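You operate a simulated robot arm through the tools that you are given. There is no shell and no other tool. Be economical: measure what you need, move in short steps, check, and stop when the job is done.

You are at the controls of a simulated robot arm. One attempt, no reset.

TASK
Put the small yellow brush on the free end of the long table.

The check looks at the end state, three seconds after you hand in, the way a careful person would. Anything else that was tipped, shoved, dropped, spilled or broken makes it a failure.

THE ROBOT
A 6-joint arm with a two-finger parallel gripper, fixed in place. Base frame: the origin is at the foot of the arm, x ahead of it, y to its left, z up; the work surface is at about z = 800. Units: mm, degrees, N and s.
With the tool pointing down near the work surface it reaches from about 240 to 640 mm from the base axis. Its first joint turns from -66.0 to 66.0 degrees. Payload 2.7 kg.
The tool frame sits at the grasp point between the pads (the TCP): z along the fingers, y along the line on which they close. The tips reach 23 mm beyond it. Largest opening 94 mm; finger width 38, thickness 10; the body of the gripper, 54 by 96 mm, starts 39 mm behind the TCP.
Orientation is told as [roll, pitch, yaw] about the base's x, y, z axes, in that order, counted from this pose: with the fingers straight down and closing along the base's y, the tool's x points along the base's -x, its y along +y and its z along -z.

THE INTERFACE
- The arm moves only by the tool play_rows. Its arguments are lists of equal length, an entry for each row: "delta_pos": the shift along the base's x, y, z in units of 50 mm (1.0 is 50 mm), a list of three; "spin": the turn about the base's z in units of 4 degrees (1.0 is 4 degrees). In form: {"delta_pos": [[tx, ty, tz], ...], "spin": [spin, ...]}. A call has 1 to 8 rows; each row shifts and turns the commanded pose from where the row before left it. "hand" is the opening in per cent of the stroke, from 0 (shut) to 100 (fully open), set as the call begins (left out, the last holds). A call with a number of a shift or a turn outside -1 to 1 is refused whole. Rows are played at 5 a second. More than 50 mm and 8.6 degrees between two rows, or a gripper value outside its range, and nothing of the call is played. A pose out of reach is approached as far as the arm can. The call stops where the force on the tool passes 40 N (or 10 N more than at its start, if that is more) or the arm is blocked; 0.2 s more then pass. Each finger travels about 45 mm/s and halts on what it meets, pressing with about 40 N; the grip force reading is that of the motor and also rises with nothing between the fingers. The clock runs only during rows and for 0.2 s after the last one: add rows that do not move to give the fingers time. It gives the time, the measured TCP pose, the force on the tool (base axes), the opening and the grip force at its end, in the units of the frame above (readings bear some noise), and new pictures: "show" is both (left out), scene, wrist or none.
- Cameras (640 x 400 px; columns grow to the right, rows downward): "scene" is fixed at [87.7, -450.1, 1396.8]; the picture's right is [0.61, -0.79, 0.00], its down [-0.51, -0.39, -0.77] and it looks along [0.61, 0.47, -0.64] (base axes); focal length 333 px, centre (320, 200). "wrist" rides on the gripper at [87, 16, -75] in the tool frame; the picture's right is [-0.18, 0.98, 0.00], its down [-0.58, -0.11, -0.81] and it looks along [-0.79, -0.15, 0.59] (tool axes); focal length 243 px, centre (320, 200). There is no depth. A picture from a camera that has moved, and an enlarged one, comes with that camera's place and axes in the base frame and with its lens.
- enlarge(camera, box): a new picture of the part [left, top, right, bottom] of that camera's present view, enlarged. The clock stands still meanwhile.
- sign_off(): hands the job in; it is judged then, once.

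Go step by step. Nothing tells you positions but the pictures and the camera data: compare them with the known pose of the tool, close in by small moves and look again before you grip or let go. The budget is 90 turns and 170 pictures, counting those below and the enlarged ones. Unless the task says otherwise, let go and move clear before handing in, and close with one line.

The tools are called after "Call:" as name(argument=value, ...) on one line, values as JSON. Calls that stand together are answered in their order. play_rows: Moves the arm, as the interface text tells. Its arguments: {"type":"object","properties":{"delta_pos":{"type":"array"},"spin":{"type":"array"},"hand":{"type":"number"},"show":{"type":"string","enum":["both","scene","wrist","none"]}},"required":["delta_pos","spin"]} The other tools are called the same way: enlarge (camera, box) takes an enlarged picture of a part of a camera's view; sign_off () hands the job in.

At the start:

```text
time_s: 0.0
eef_pos: [458.7, 106.6, 1066.5]
ee_rot: [0.1, 0.1, 0.0]
contact_force: [0.8, -0.1, 0.0]
opening: 94.1
grip_force: 0.0
```

scene: 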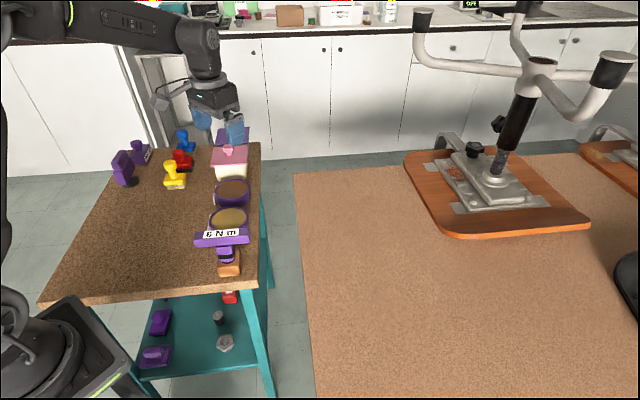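
wrist: 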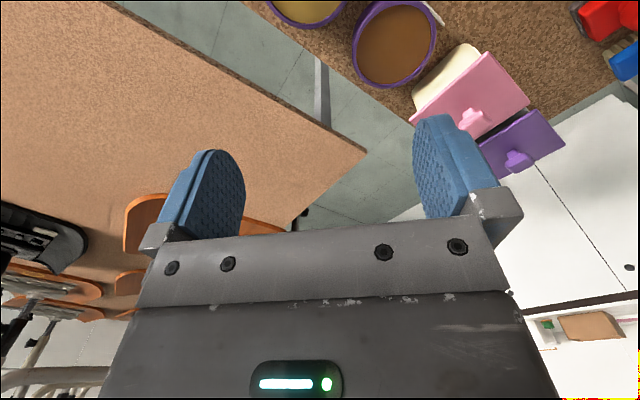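

I see a narrow teal-framed table with small tools, including a yellow one at about (175,175), and a large table to the right. I'll take closer looks first.

Call:
enlarge(camera="scene", box=[80, 100, 280, 225])

Call:
enlarge(camera="scene", box=[40, 180, 320, 355])

Call:
enlarge(camera="scene", box=[280, 100, 640, 325])

```text
3.20 times, centred on (180, 162) of scene
camera zoom: at [87.7, -450.1, 1396.8], right [0.61, -0.79, 0.0], down [-0.51, -0.39, -0.77], along [0.61, 0.47, -0.64], focal length 1066 px, centre (768, 320)
```

zoom: 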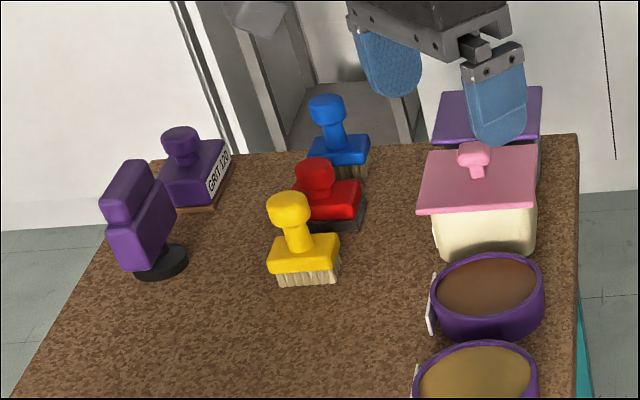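

```text
2.29 times, centred on (180, 268) of scene
camera zoom: at [87.7, -450.1, 1396.8], right [0.61, -0.79, 0.0], down [-0.51, -0.39, -0.77], along [0.61, 0.47, -0.64], focal length 761 px, centre (640, 46)
```

zoom: 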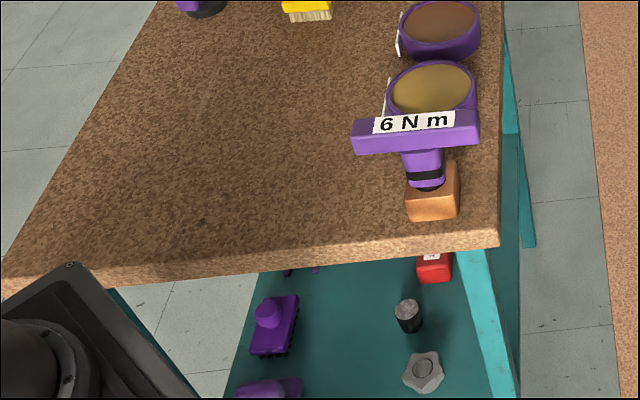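

```text
1.78 times, centred on (460, 212) of scene
camera zoom: at [87.7, -450.1, 1396.8], right [0.61, -0.79, 0.0], down [-0.51, -0.39, -0.77], along [0.61, 0.47, -0.64], focal length 592 px, centre (71, 178)
```

zoom: 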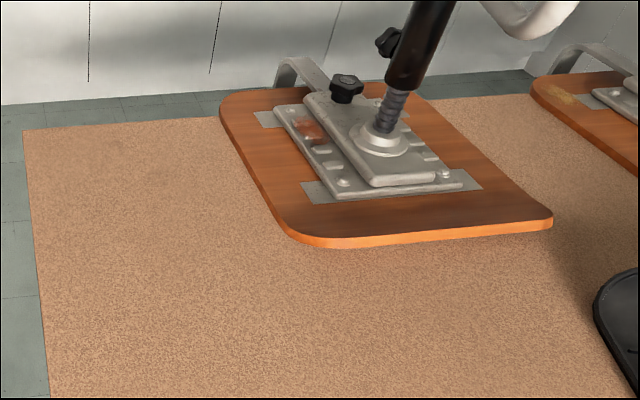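

The teal table and the long table both lie at z≈800, turned about 45°. The long table's bare left end has its edge running roughly from (718,133) to (247,-316). The yellow brush is near (444,357), so I'll move above it and turn the gripper about 38° for a closer look.

Call:
play_rows(delta_pos=[[-0.04, 0.6, -0.1], [-0.04, 0.6, -0.1], [-0.04, 0.6, -0.1], [-0.04, 0.6, -0.1], [-0.04, 0.6, -0.1], [-0.04, 0.6, -0.1], [-0.04, 0.6, -0.1], [-0.04, 0.6, -0.1]], spin=[1, 1, 1, 1, 1, 1, 1, 1], hand=100)

```text
time_s: 1.8
eef_pos: [439.4, 346.6, 1028.0]
ee_rot: [0.0, 0.0, 32.1]
contact_force: [0.0, -0.5, 0.8]
opening: 94.2
grip_force: 0.1
camera wrist: at [357.5, 315.3, 1101.2], right [-0.37, 0.93, 0.0], down [0.55, 0.22, 0.81], along [0.75, 0.3, -0.59], focal length 243 px, centre (320, 200)
```

scene: 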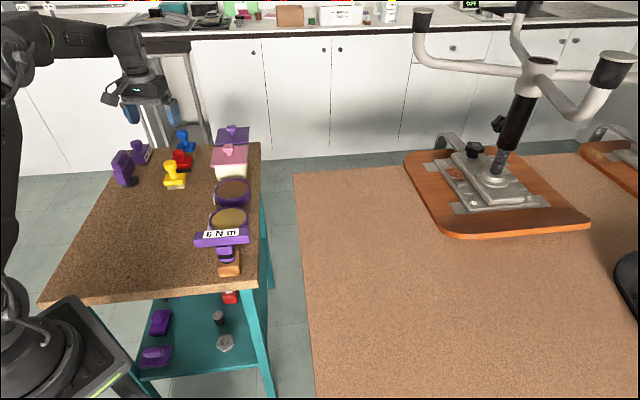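
wrist: 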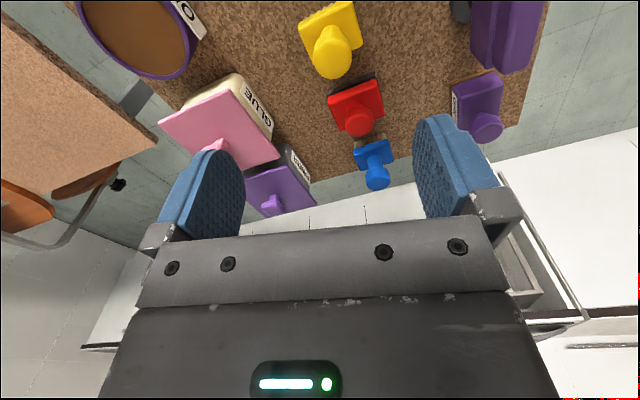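

The brush is ahead of the gripper, at the top of the upside-down wrist view. I'll enlarge both views to triangulate its knob.

Call:
enlarge(camera="wrist", box=[270, 0, 430, 100])

Call:
enlarge(camera="scene", box=[140, 140, 220, 190])

```text
4.00 times, centred on (350, 50) of wrist
camera zoom: at [357.5, 315.3, 1101.2], right [-0.37, 0.93, 0.0], down [0.55, 0.22, 0.81], along [0.75, 0.3, -0.59], focal length 970 px, centre (200, 800)
```

zoom: 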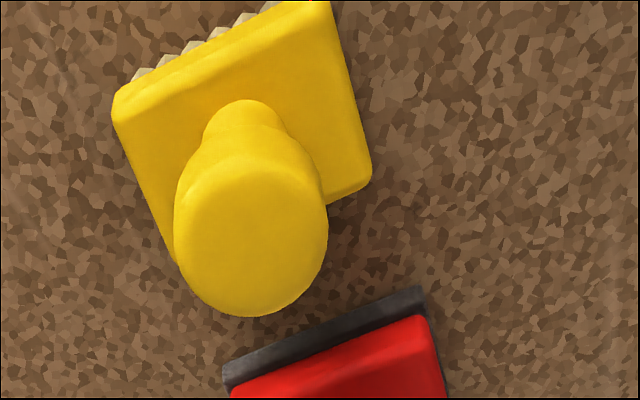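

```text
8.00 times, centred on (180, 165) of scene
camera zoom: at [87.6, -450.1, 1396.8], right [0.61, -0.79, 0.0], down [-0.51, -0.39, -0.77], along [0.61, 0.47, -0.64], focal length 2664 px, centre (1440, 480)
```

zoom: 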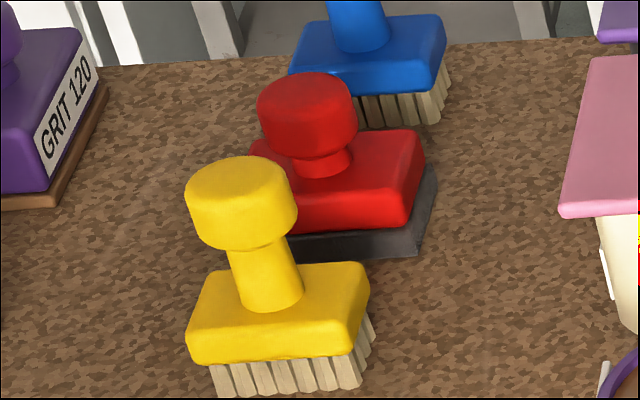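

The brush is centred near (443,361), its knob top at z≈878 and its block top at ≈830. Its long side is turned 45°, so I'll align, come down above it and look again.

Call:
play_rows(delta_pos=[[0.02, 0.08, -0.4], [0.02, 0.08, -0.4], [0.02, 0.08, -0.4], [0.02, 0.06, -0.36], [0, 0, 0]], spin=[0.8, 0.8, 0.8, 0.8, 0])

Call:
enlarge(camera="scene", box=[120, 100, 240, 200])

```text
time_s: 3.0
eef_pos: [445.3, 359.9, 948.2]
ee_rot: [-0.1, 0.0, 44.9]
contact_force: [1.0, 0.1, 0.4]
opening: 94.0
grip_force: 0.1
camera wrist: at [372.0, 312.4, 1023.1], right [-0.56, 0.83, 0.0], down [0.49, 0.33, 0.81], along [0.67, 0.45, -0.59], focal length 243 px, centre (320, 200)
```

scene: 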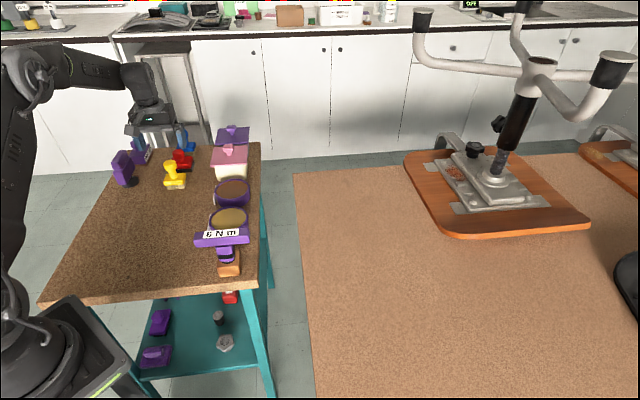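
wrist: 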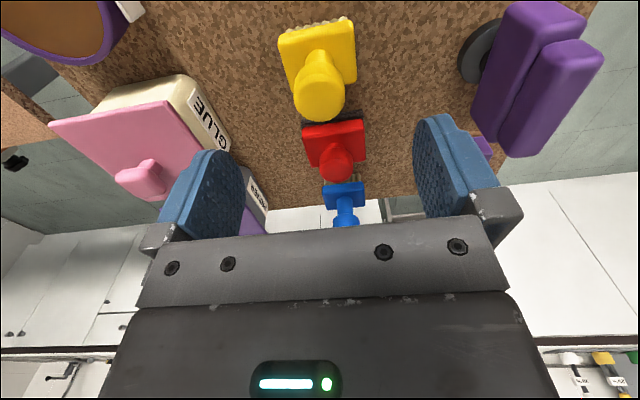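

```text
4.00 times, centred on (180, 150) of scene
camera zoom: at [87.7, -450.1, 1396.8], right [0.61, -0.79, 0.0], down [-0.51, -0.39, -0.77], along [0.61, 0.47, -0.64], focal length 1332 px, centre (880, 400)
```

zoom: 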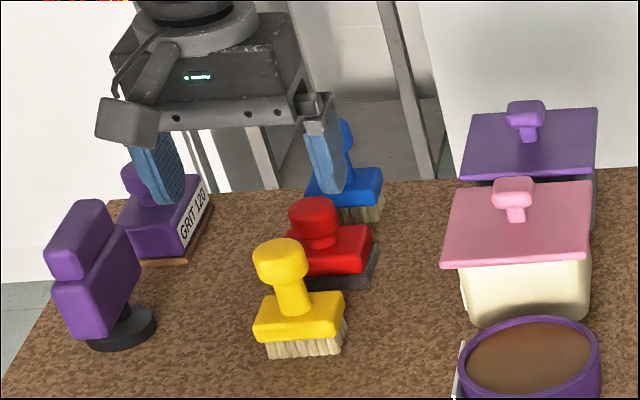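

The gripper is aligned with the knob, which is about 32 mm across and centred at (444.4,361). I'll come down to z≈864 with the fingers still open.

Call:
play_rows(delta_pos=[[-0.02, 0.02, -0.4], [0, 0, -0.4], [0, 0, -0.4], [0, 0, -0.3], [0, 0, -0.18], [0, 0, 0]], spin=[0, 0, 0, 0, 0, 0], hand=80)

Call:
enlarge(camera="scene", box=[120, 100, 240, 200])

```text
time_s: 4.4
eef_pos: [445.1, 362.6, 865.3]
ee_rot: [0.0, 0.0, 44.7]
contact_force: [-0.3, 0.1, 0.0]
opening: 75.1
grip_force: 0.2
camera wrist: at [372.0, 314.0, 939.1], right [-0.56, 0.83, 0.0], down [0.49, 0.33, 0.81], along [0.67, 0.45, -0.59], focal length 243 px, centre (320, 200)
```

scene: 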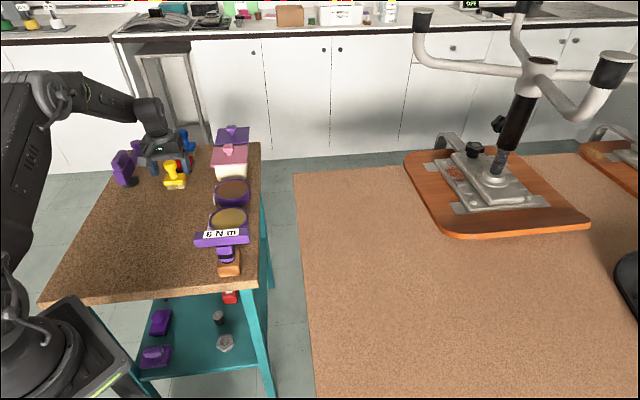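
wrist: 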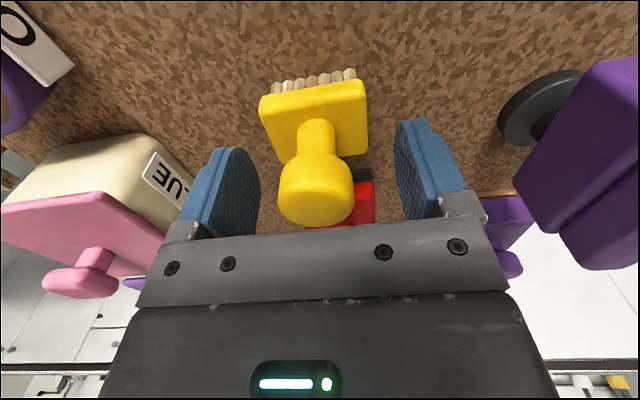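

```text
4.00 times, centred on (180, 150) of scene
camera zoom: at [87.7, -450.1, 1396.8], right [0.61, -0.79, 0.0], down [-0.51, -0.39, -0.77], along [0.61, 0.47, -0.64], focal length 1332 px, centre (880, 400)
```

zoom: 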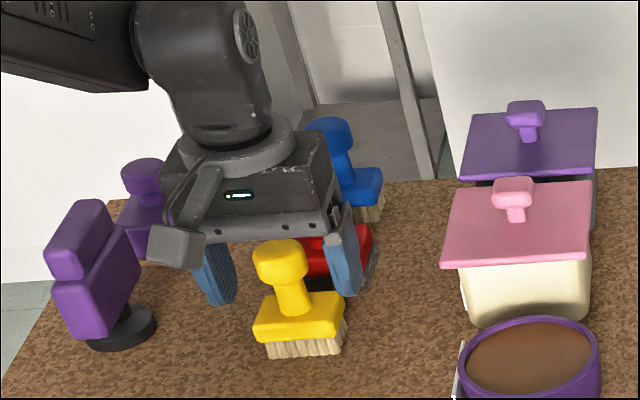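

The knob sits between the fingers within about 2 mm, and the depth is right. I'll nudge slightly and close.

Call:
play_rows(delta_pos=[[0.01, -0.03, 0], [0, 0, 0], [0, 0, 0], [0, 0, 0], [0, 0, 0], [0, 0, 0]], spin=[0, 0, 0, 0, 0, 0], hand=0)

```text
time_s: 5.8
eef_pos: [445.3, 359.8, 865.0]
ee_rot: [-0.1, 0.1, 44.8]
contact_force: [1.2, -0.9, 1.5]
opening: 32.9
grip_force: 40.5
camera wrist: at [372.2, 312.4, 939.0], right [-0.56, 0.83, 0.0], down [0.49, 0.33, 0.81], along [0.67, 0.45, -0.59], focal length 243 px, centre (320, 200)
```

scene: 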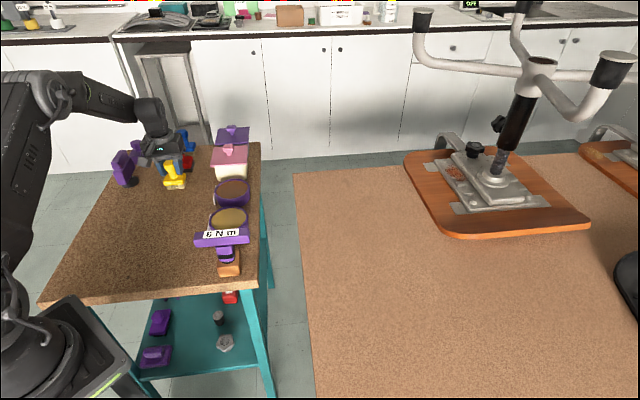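
wrist: 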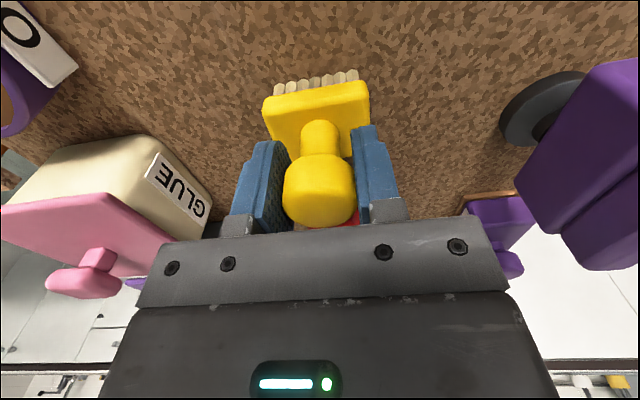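

Gripped at 32.9 mm. I'll lift straight up.

Call:
play_rows(delta_pos=[[0, 0, 0.3], [0, 0, 0.5], [0, 0, 0.6], [0, 0, 0.7], [0, 0, 0.7], [0, 0, 0]], spin=[0, 0, 0, 0, 0, 0])

```text
time_s: 7.2
eef_pos: [444.1, 361.1, 1003.1]
ee_rot: [0.0, 0.0, 44.8]
contact_force: [-0.4, 1.0, -0.7]
opening: 32.9
grip_force: 40.4
camera wrist: at [371.2, 312.3, 1076.1], right [-0.56, 0.83, 0.0], down [0.49, 0.33, 0.81], along [0.67, 0.45, -0.59], focal length 243 px, centre (320, 200)
```

scene: 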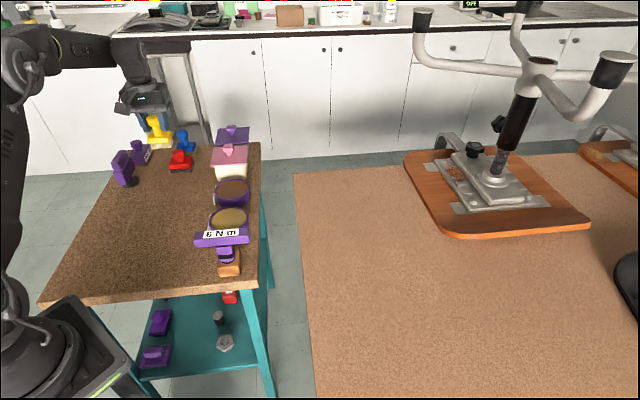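
wrist: 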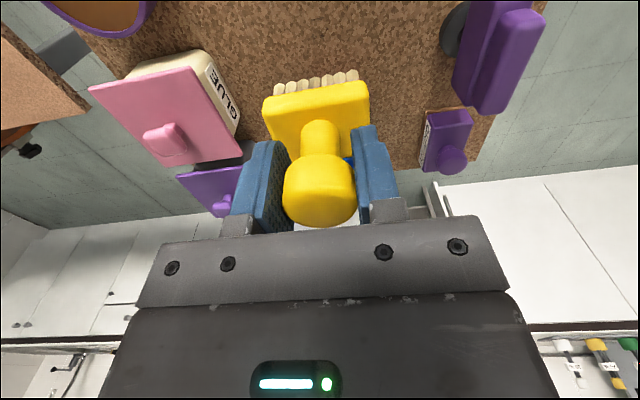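

The brush hangs straight in the gripper. Next I'll carry it toward the long table's bare end, staying high and clear of the pots.

Call:
play_rows(delta_pos=[[0.08, -0.4, 0.1], [0.12, -0.8, 0.1], [0.15, -0.9, 0.1], [0.15, -0.9, 0], [0.15, -0.9, 0], [0.15, -0.9, 0], [0.15, -0.9, 0], [0.15, -0.9, 0]], spin=[0, 0, 0, 0, 0, 0, 0, 0], show="scene")

Call:
play_rows(delta_pos=[[0.15, -0.9, 0], [0.15, -0.9, 0], [0.15, -0.9, 0], [0.05, -0.5, 0], [0, -0.2, 0], [0, 0, 0]], spin=[0, 0, 0, 0, 0, 0])

```text
time_s: 9.0
eef_pos: [501.3, 30.5, 1019.7]
ee_rot: [0.1, 0.0, 44.9]
contact_force: [0.3, 0.2, -1.7]
opening: 32.9
grip_force: 40.0
```

scene: 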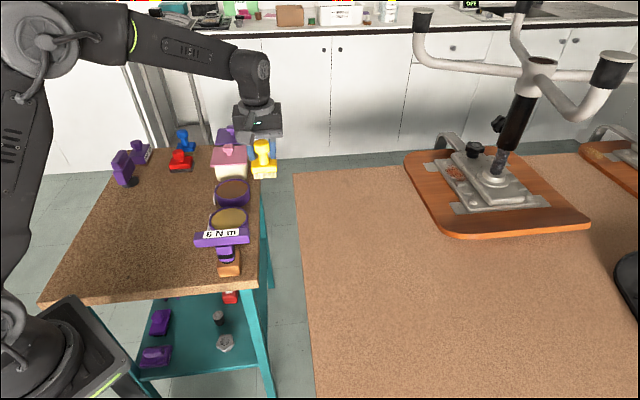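

```text
time_s: 10.4
eef_pos: [524.5, -137.9, 1020.3]
ee_rot: [0.0, 0.0, 44.9]
contact_force: [-1.2, -0.1, -1.7]
opening: 33.2
grip_force: 39.6
camera wrist: at [451.4, -186.4, 1093.1], right [-0.56, 0.83, 0.0], down [0.49, 0.33, 0.81], along [0.67, 0.45, -0.59], focal length 243 px, centre (320, 200)
```

scene: 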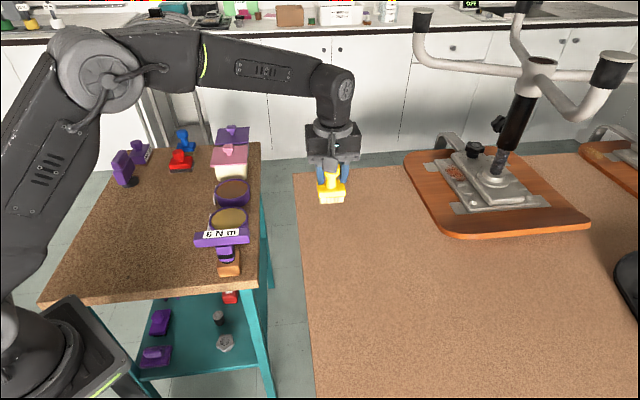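
wrist: 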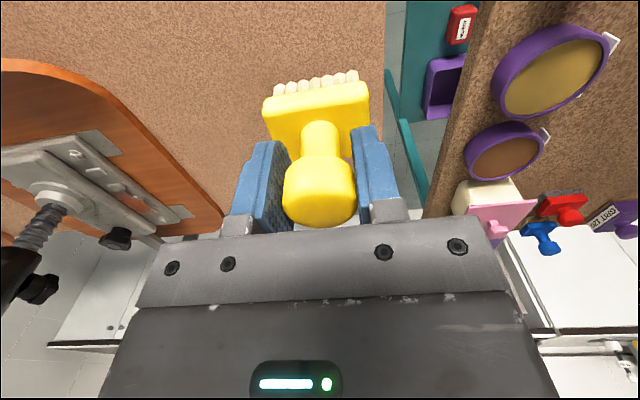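

The brush is over the long table's bare end, about 60 mm in from the edge. I'll go a little further in and lower to just above the surface.

Call:
play_rows(delta_pos=[[0.2, -0.2, -0.4], [0.2, -0.2, -0.5], [0.1, -0.1, -0.6], [0, 0, -0.6], [0, 0, -0.4], [0, 0, -0.2], [0, 0, 0]], spin=[0, 0, 0, 0, 0, 0, 0])

Call:
enlarge(camera="scene", box=[280, 140, 440, 240])

```text
time_s: 12.0
eef_pos: [549.4, -164.1, 884.2]
ee_rot: [0.0, 0.0, 44.7]
contact_force: [0.0, 0.3, -0.8]
opening: 32.9
grip_force: 39.8
camera wrist: at [476.8, -211.8, 958.3], right [-0.56, 0.83, 0.0], down [0.49, 0.33, 0.81], along [0.67, 0.45, -0.59], focal length 243 px, centre (320, 200)
```

scene: 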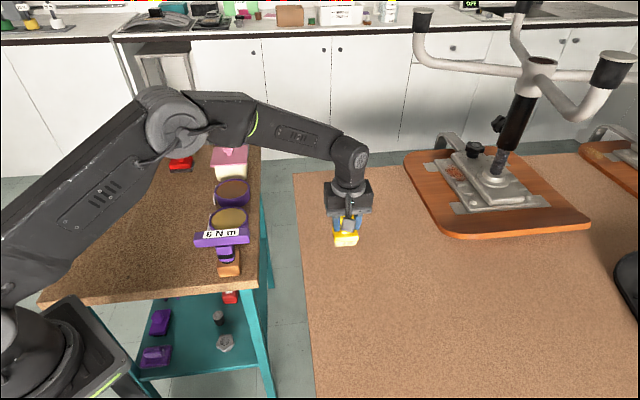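
wrist: 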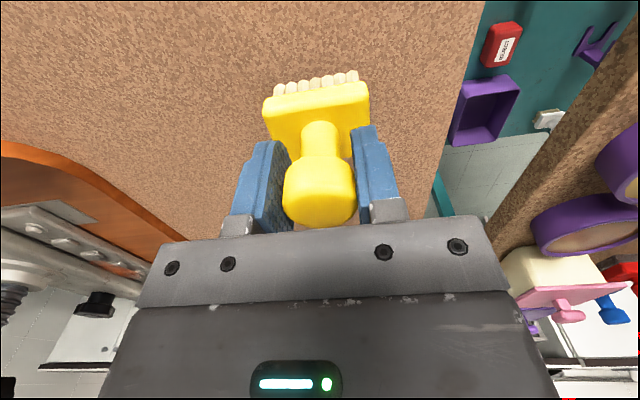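

```text
4.00 times, centred on (360, 190) of scene
camera zoom: at [87.7, -450.1, 1396.8], right [0.61, -0.79, 0.0], down [-0.51, -0.39, -0.77], along [0.61, 0.47, -0.64], focal length 1332 px, centre (160, 240)
```

zoom: 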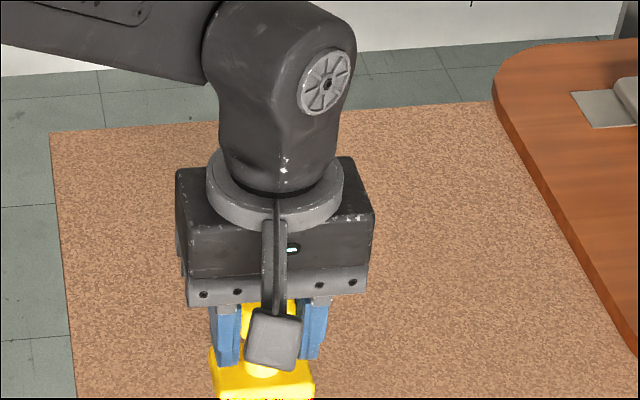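

The spot is clear all round and the brush bottom should be about 19 mm above the top. I'll lower it in small steps and watch the force.

Call:
play_rows(delta_pos=[[0, 0, -0.1], [0, 0, -0.1], [0, 0, -0.06], [0, 0, -0.04], [0, 0, -0.02], [0, 0, 0]], spin=[0, 0, 0, 0, 0, 0])

Call:
enlarge(camera="scene", box=[310, 210, 390, 260])

```text
time_s: 13.4
eef_pos: [550.2, -164.5, 869.7]
ee_rot: [-0.1, 0.0, 44.8]
contact_force: [0.8, -0.8, -0.8]
opening: 33.3
grip_force: 40.0
camera wrist: at [476.6, -212.4, 942.3], right [-0.56, 0.83, 0.0], down [0.49, 0.33, 0.81], along [0.67, 0.45, -0.59], focal length 243 px, centre (320, 200)
```

scene: 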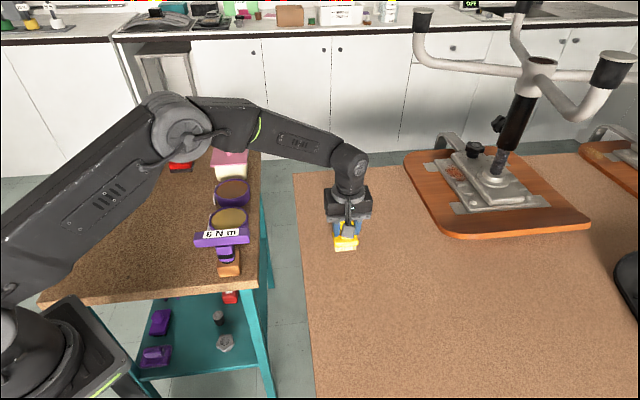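
wrist: 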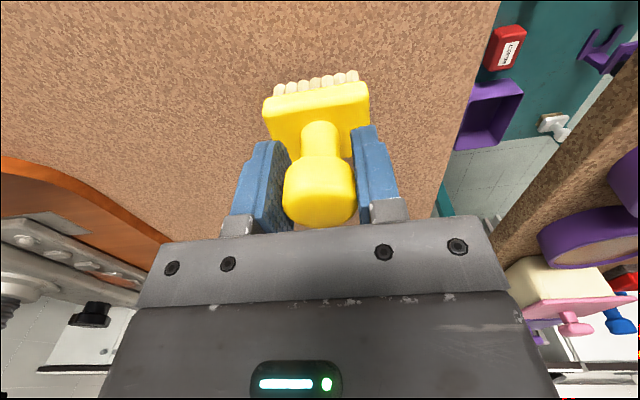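

```text
8.00 times, centred on (350, 235) of scene
camera zoom: at [87.7, -450.1, 1396.8], right [0.61, -0.79, 0.0], down [-0.51, -0.39, -0.77], along [0.61, 0.47, -0.64], focal length 2664 px, centre (80, -80)
```

zoom: 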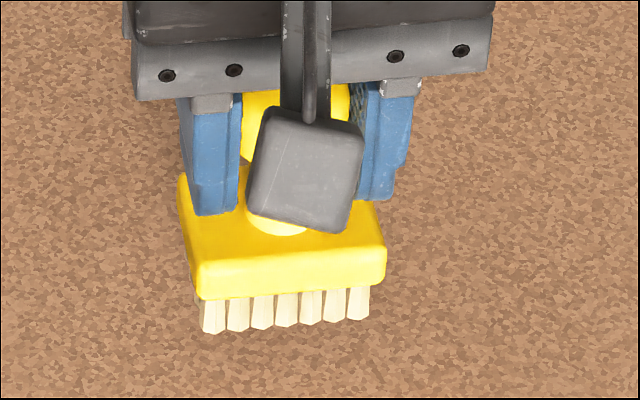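

No contact yet. I'll go on down in 1 mm steps.

Call:
play_rows(delta_pos=[[0, 0, -0.02], [0, 0, -0.02], [0, 0, -0.02], [0, 0, -0.02], [0, 0, 0], [0, 0, 0]], spin=[0, 0, 0, 0, 0, 0], show="none")

Call:
enlarge(camera="scene", box=[310, 210, 390, 260])

```text
time_s: 14.8
eef_pos: [550.2, -162.9, 865.9]
ee_rot: [0.0, 0.0, 44.9]
contact_force: [-0.4, 0.0, -0.5]
opening: 33.2
grip_force: 39.5
```

```text
8.00 times, centred on (350, 235) of scene
camera zoom: at [87.7, -450.1, 1396.8], right [0.61, -0.79, 0.0], down [-0.51, -0.39, -0.77], along [0.61, 0.47, -0.64], focal length 2664 px, centre (80, -80)
```

zoom: 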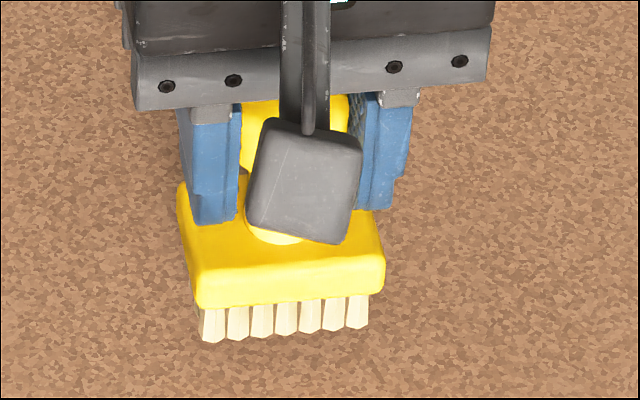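

Still no force on the tool, so I'll continue down.

Call:
play_rows(delta_pos=[[0, 0, -0.02], [0, 0, -0.02], [0, 0, 0]], spin=[0, 0, 0], show="none")

```text
time_s: 15.6
eef_pos: [550.4, -163.9, 864.1]
ee_rot: [0.0, 0.0, 44.8]
contact_force: [-0.9, -0.7, -0.6]
opening: 33.1
grip_force: 40.4
```

Call:
play_rows(delta_pos=[[0, 0, -0.02], [0, 0, -0.02], [0, 0, 0]], spin=[0, 0, 0], show="none")

Call:
enlarge(camera="scene", box=[310, 210, 390, 260])

```text
time_s: 16.4
eef_pos: [549.9, -162.5, 861.8]
ee_rot: [0.0, 0.0, 44.8]
contact_force: [-0.3, -0.7, -0.7]
opening: 33.0
grip_force: 40.3
```

```text
8.00 times, centred on (350, 235) of scene
camera zoom: at [87.7, -450.1, 1396.8], right [0.61, -0.79, 0.0], down [-0.51, -0.39, -0.77], along [0.61, 0.47, -0.64], focal length 2664 px, centre (80, -80)
```

zoom: 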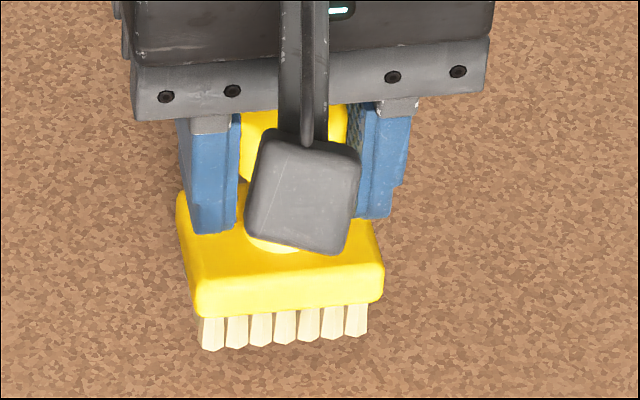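

Still no contact, so this table top is slightly lower than the other one. I'll keep lowering.

Call:
play_rows(delta_pos=[[0, 0, -0.02], [0, 0, -0.02], [0, 0, -0.02], [0, 0, -0.02], [0, 0, 0]], spin=[0, 0, 0, 0, 0], show="none")

Call:
enlarge(camera="scene", box=[310, 210, 390, 260])

```text
time_s: 17.6
eef_pos: [549.9, -163.4, 855.7]
ee_rot: [0.0, 0.0, 44.8]
contact_force: [-0.2, 0.0, -0.8]
opening: 33.0
grip_force: 40.7
```

```text
8.00 times, centred on (350, 235) of scene
camera zoom: at [87.7, -450.1, 1396.8], right [0.61, -0.79, 0.0], down [-0.51, -0.39, -0.77], along [0.61, 0.47, -0.64], focal length 2664 px, centre (80, -80)
```

zoom: 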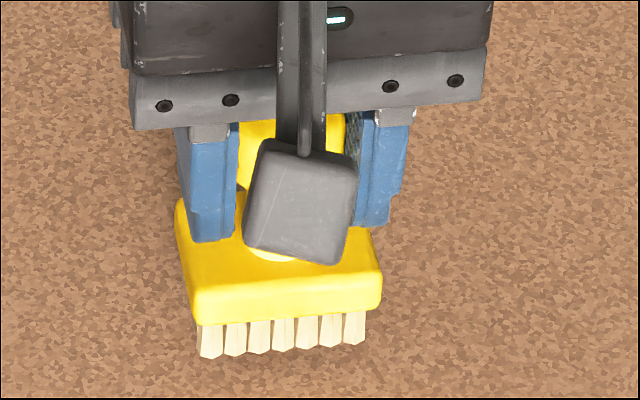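

Call:
play_rows(delta_pos=[[0, 0, -0.02], [0, 0, -0.02], [0, 0, -0.02], [0, 0, -0.02], [0, 0, 0]], spin=[0, 0, 0, 0, 0], show="none")

Call:
enlarge(camera="wrist", box=[240, 40, 400, 140])

```text
time_s: 18.8
eef_pos: [550.4, -163.6, 852.8]
ee_rot: [0.0, 0.0, 44.7]
contact_force: [0.3, 0.1, -1.1]
opening: 33.0
grip_force: 40.1
```

```text
4.00 times, centred on (320, 90) of wrist
camera zoom: at [476.8, -212.7, 926.3], right [-0.56, 0.83, 0.0], down [0.49, 0.33, 0.81], along [0.67, 0.45, -0.59], focal length 970 px, centre (320, 640)
```

zoom: 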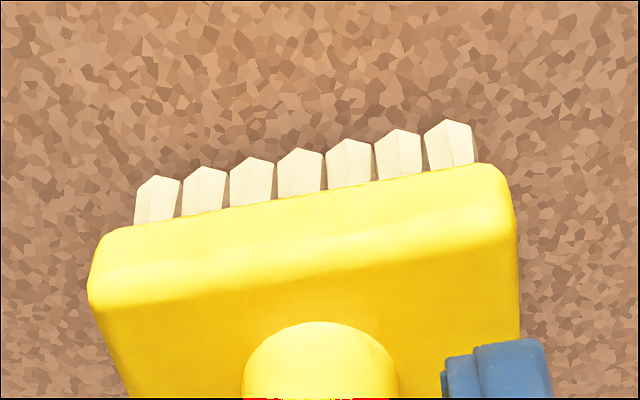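

Comparing the table edge across two wrist views puts this top at z≈777, so contact should come at about TCP z 842. I'll continue gently.

Call:
play_rows(delta_pos=[[0, 0, -0.02], [0, 0, -0.02], [0, 0, -0.02], [0, 0, -0.02], [0, 0, 0]], spin=[0, 0, 0, 0, 0], show="none")

```text
time_s: 20.0
eef_pos: [551.2, -165.2, 849.1]
ee_rot: [0.0, 0.1, 44.8]
contact_force: [1.0, 0.3, -0.8]
opening: 33.0
grip_force: 40.3
```

Call:
play_rows(delta_pos=[[0, 0, -0.02], [0, 0, -0.02], [0, 0, -0.02], [0, 0, 0]], spin=[0, 0, 0, 0], show="none")

Call:
enlarge(camera="wrist", box=[240, 40, 400, 140])

```text
time_s: 21.0
eef_pos: [550.5, -164.6, 846.5]
ee_rot: [0.0, 0.0, 44.8]
contact_force: [0.0, 0.0, -1.1]
opening: 33.1
grip_force: 39.6
```

```text
4.00 times, centred on (320, 90) of wrist
camera zoom: at [477.1, -212.7, 919.5], right [-0.56, 0.83, 0.0], down [0.49, 0.33, 0.81], along [0.67, 0.45, -0.59], focal length 970 px, centre (320, 640)
```

zoom: 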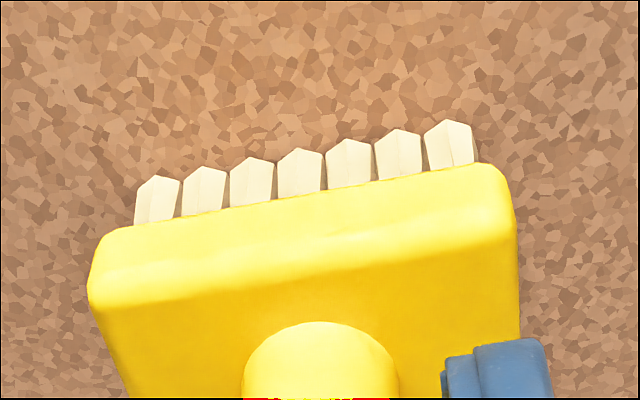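

Call:
play_rows(delta_pos=[[0, 0, -0.02], [0, 0, -0.02], [0, 0, 0]], spin=[0, 0, 0], show="none")

```text
time_s: 21.8
eef_pos: [551.1, -165.0, 845.4]
ee_rot: [-0.1, -0.1, 44.8]
contact_force: [-3.5, 0.6, 14.3]
opening: 32.9
grip_force: 40.1
```

The brush has touched down: 14 N upward at z≈845. I'll ease off slightly and open to 65 mm.

Call:
play_rows(delta_pos=[[0, 0, 0.015], [0, 0, 0]], spin=[0, 0], show="none")

Call:
play_rows(delta_pos=[[0, 0, 0], [0, 0, 0], [0, 0, 0], [0, 0, 0]], spin=[0, 0, 0, 0], hand=75)

```text
time_s: 22.4
eef_pos: [551.2, -164.1, 845.6]
ee_rot: [0.0, -0.1, 44.8]
contact_force: [-1.5, -1.0, 14.9]
opening: 32.9
grip_force: 40.5
```

```text
time_s: 23.4
eef_pos: [549.7, -163.6, 845.3]
ee_rot: [0.0, 0.0, 44.8]
contact_force: [0.1, 0.3, 0.4]
opening: 70.5
grip_force: 0.2
camera wrist: at [476.9, -212.4, 917.9], right [-0.56, 0.83, 0.0], down [0.49, 0.33, 0.81], along [0.67, 0.45, -0.59], focal length 243 px, centre (320, 200)
```

scene: 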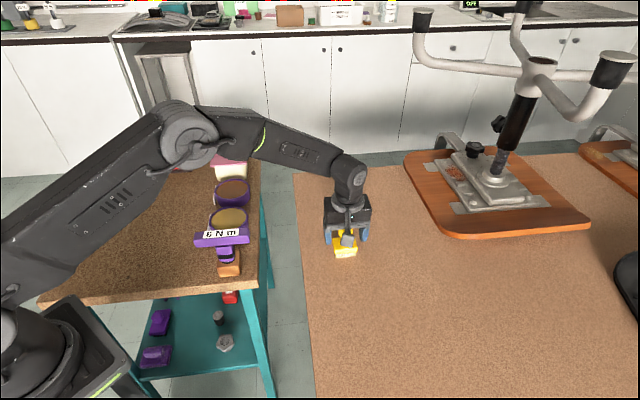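
wrist: 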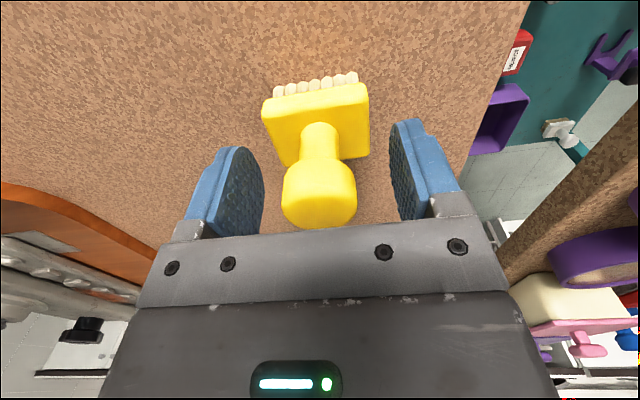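

The brush is released and standing upright. I'll raise the gripper clear.

Call:
play_rows(delta_pos=[[0, 0, 0.3], [0, 0, 0.6], [0, 0, 0.8], [0, 0, 0.8], [0, 0, 0.8], [-0.3, 0.3, 0.3], [0, 0, 0]], spin=[0, 0, 0, 0, 0, 0, 0])

Call:
enlarge(camera="scene", box=[280, 180, 440, 280])

```text
time_s: 25.0
eef_pos: [534.8, -147.3, 1026.4]
ee_rot: [0.0, 0.0, 44.8]
contact_force: [-0.7, -0.1, -0.7]
opening: 70.1
grip_force: 0.0
camera wrist: at [461.6, -195.3, 1099.1], right [-0.56, 0.83, 0.0], down [0.49, 0.33, 0.81], along [0.67, 0.45, -0.59], focal length 243 px, centre (320, 200)
```

scene: 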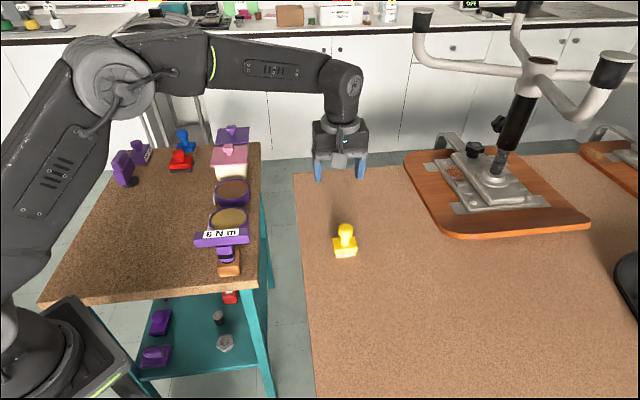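
wrist: 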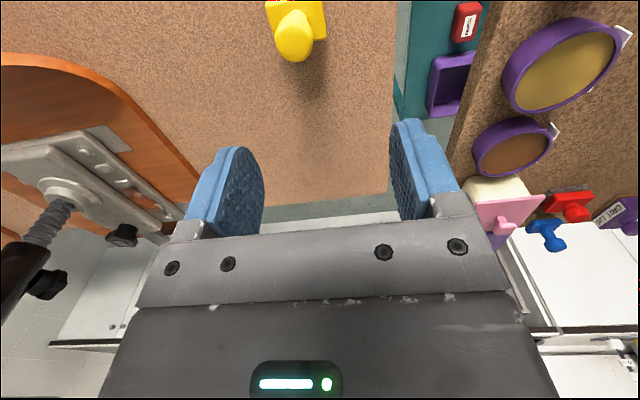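

```text
4.00 times, centred on (360, 230) of scene
camera zoom: at [87.7, -450.1, 1396.8], right [0.61, -0.79, 0.0], down [-0.51, -0.39, -0.77], along [0.61, 0.47, -0.64], focal length 1332 px, centre (160, 80)
```

zoom: 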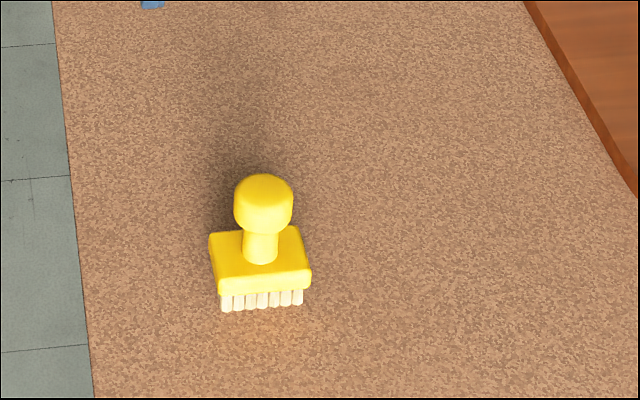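

The brush stands upright on the long table's free end, everything else is where it was, and the gripper is clear, so I'm handing in.

Call:
sign_off()

```text
The job is handed in.
```

The small yellow brush is standing upright on the free end of the long table. In the last pictures nothing else had moved, and the gripper was clear before I handed in.
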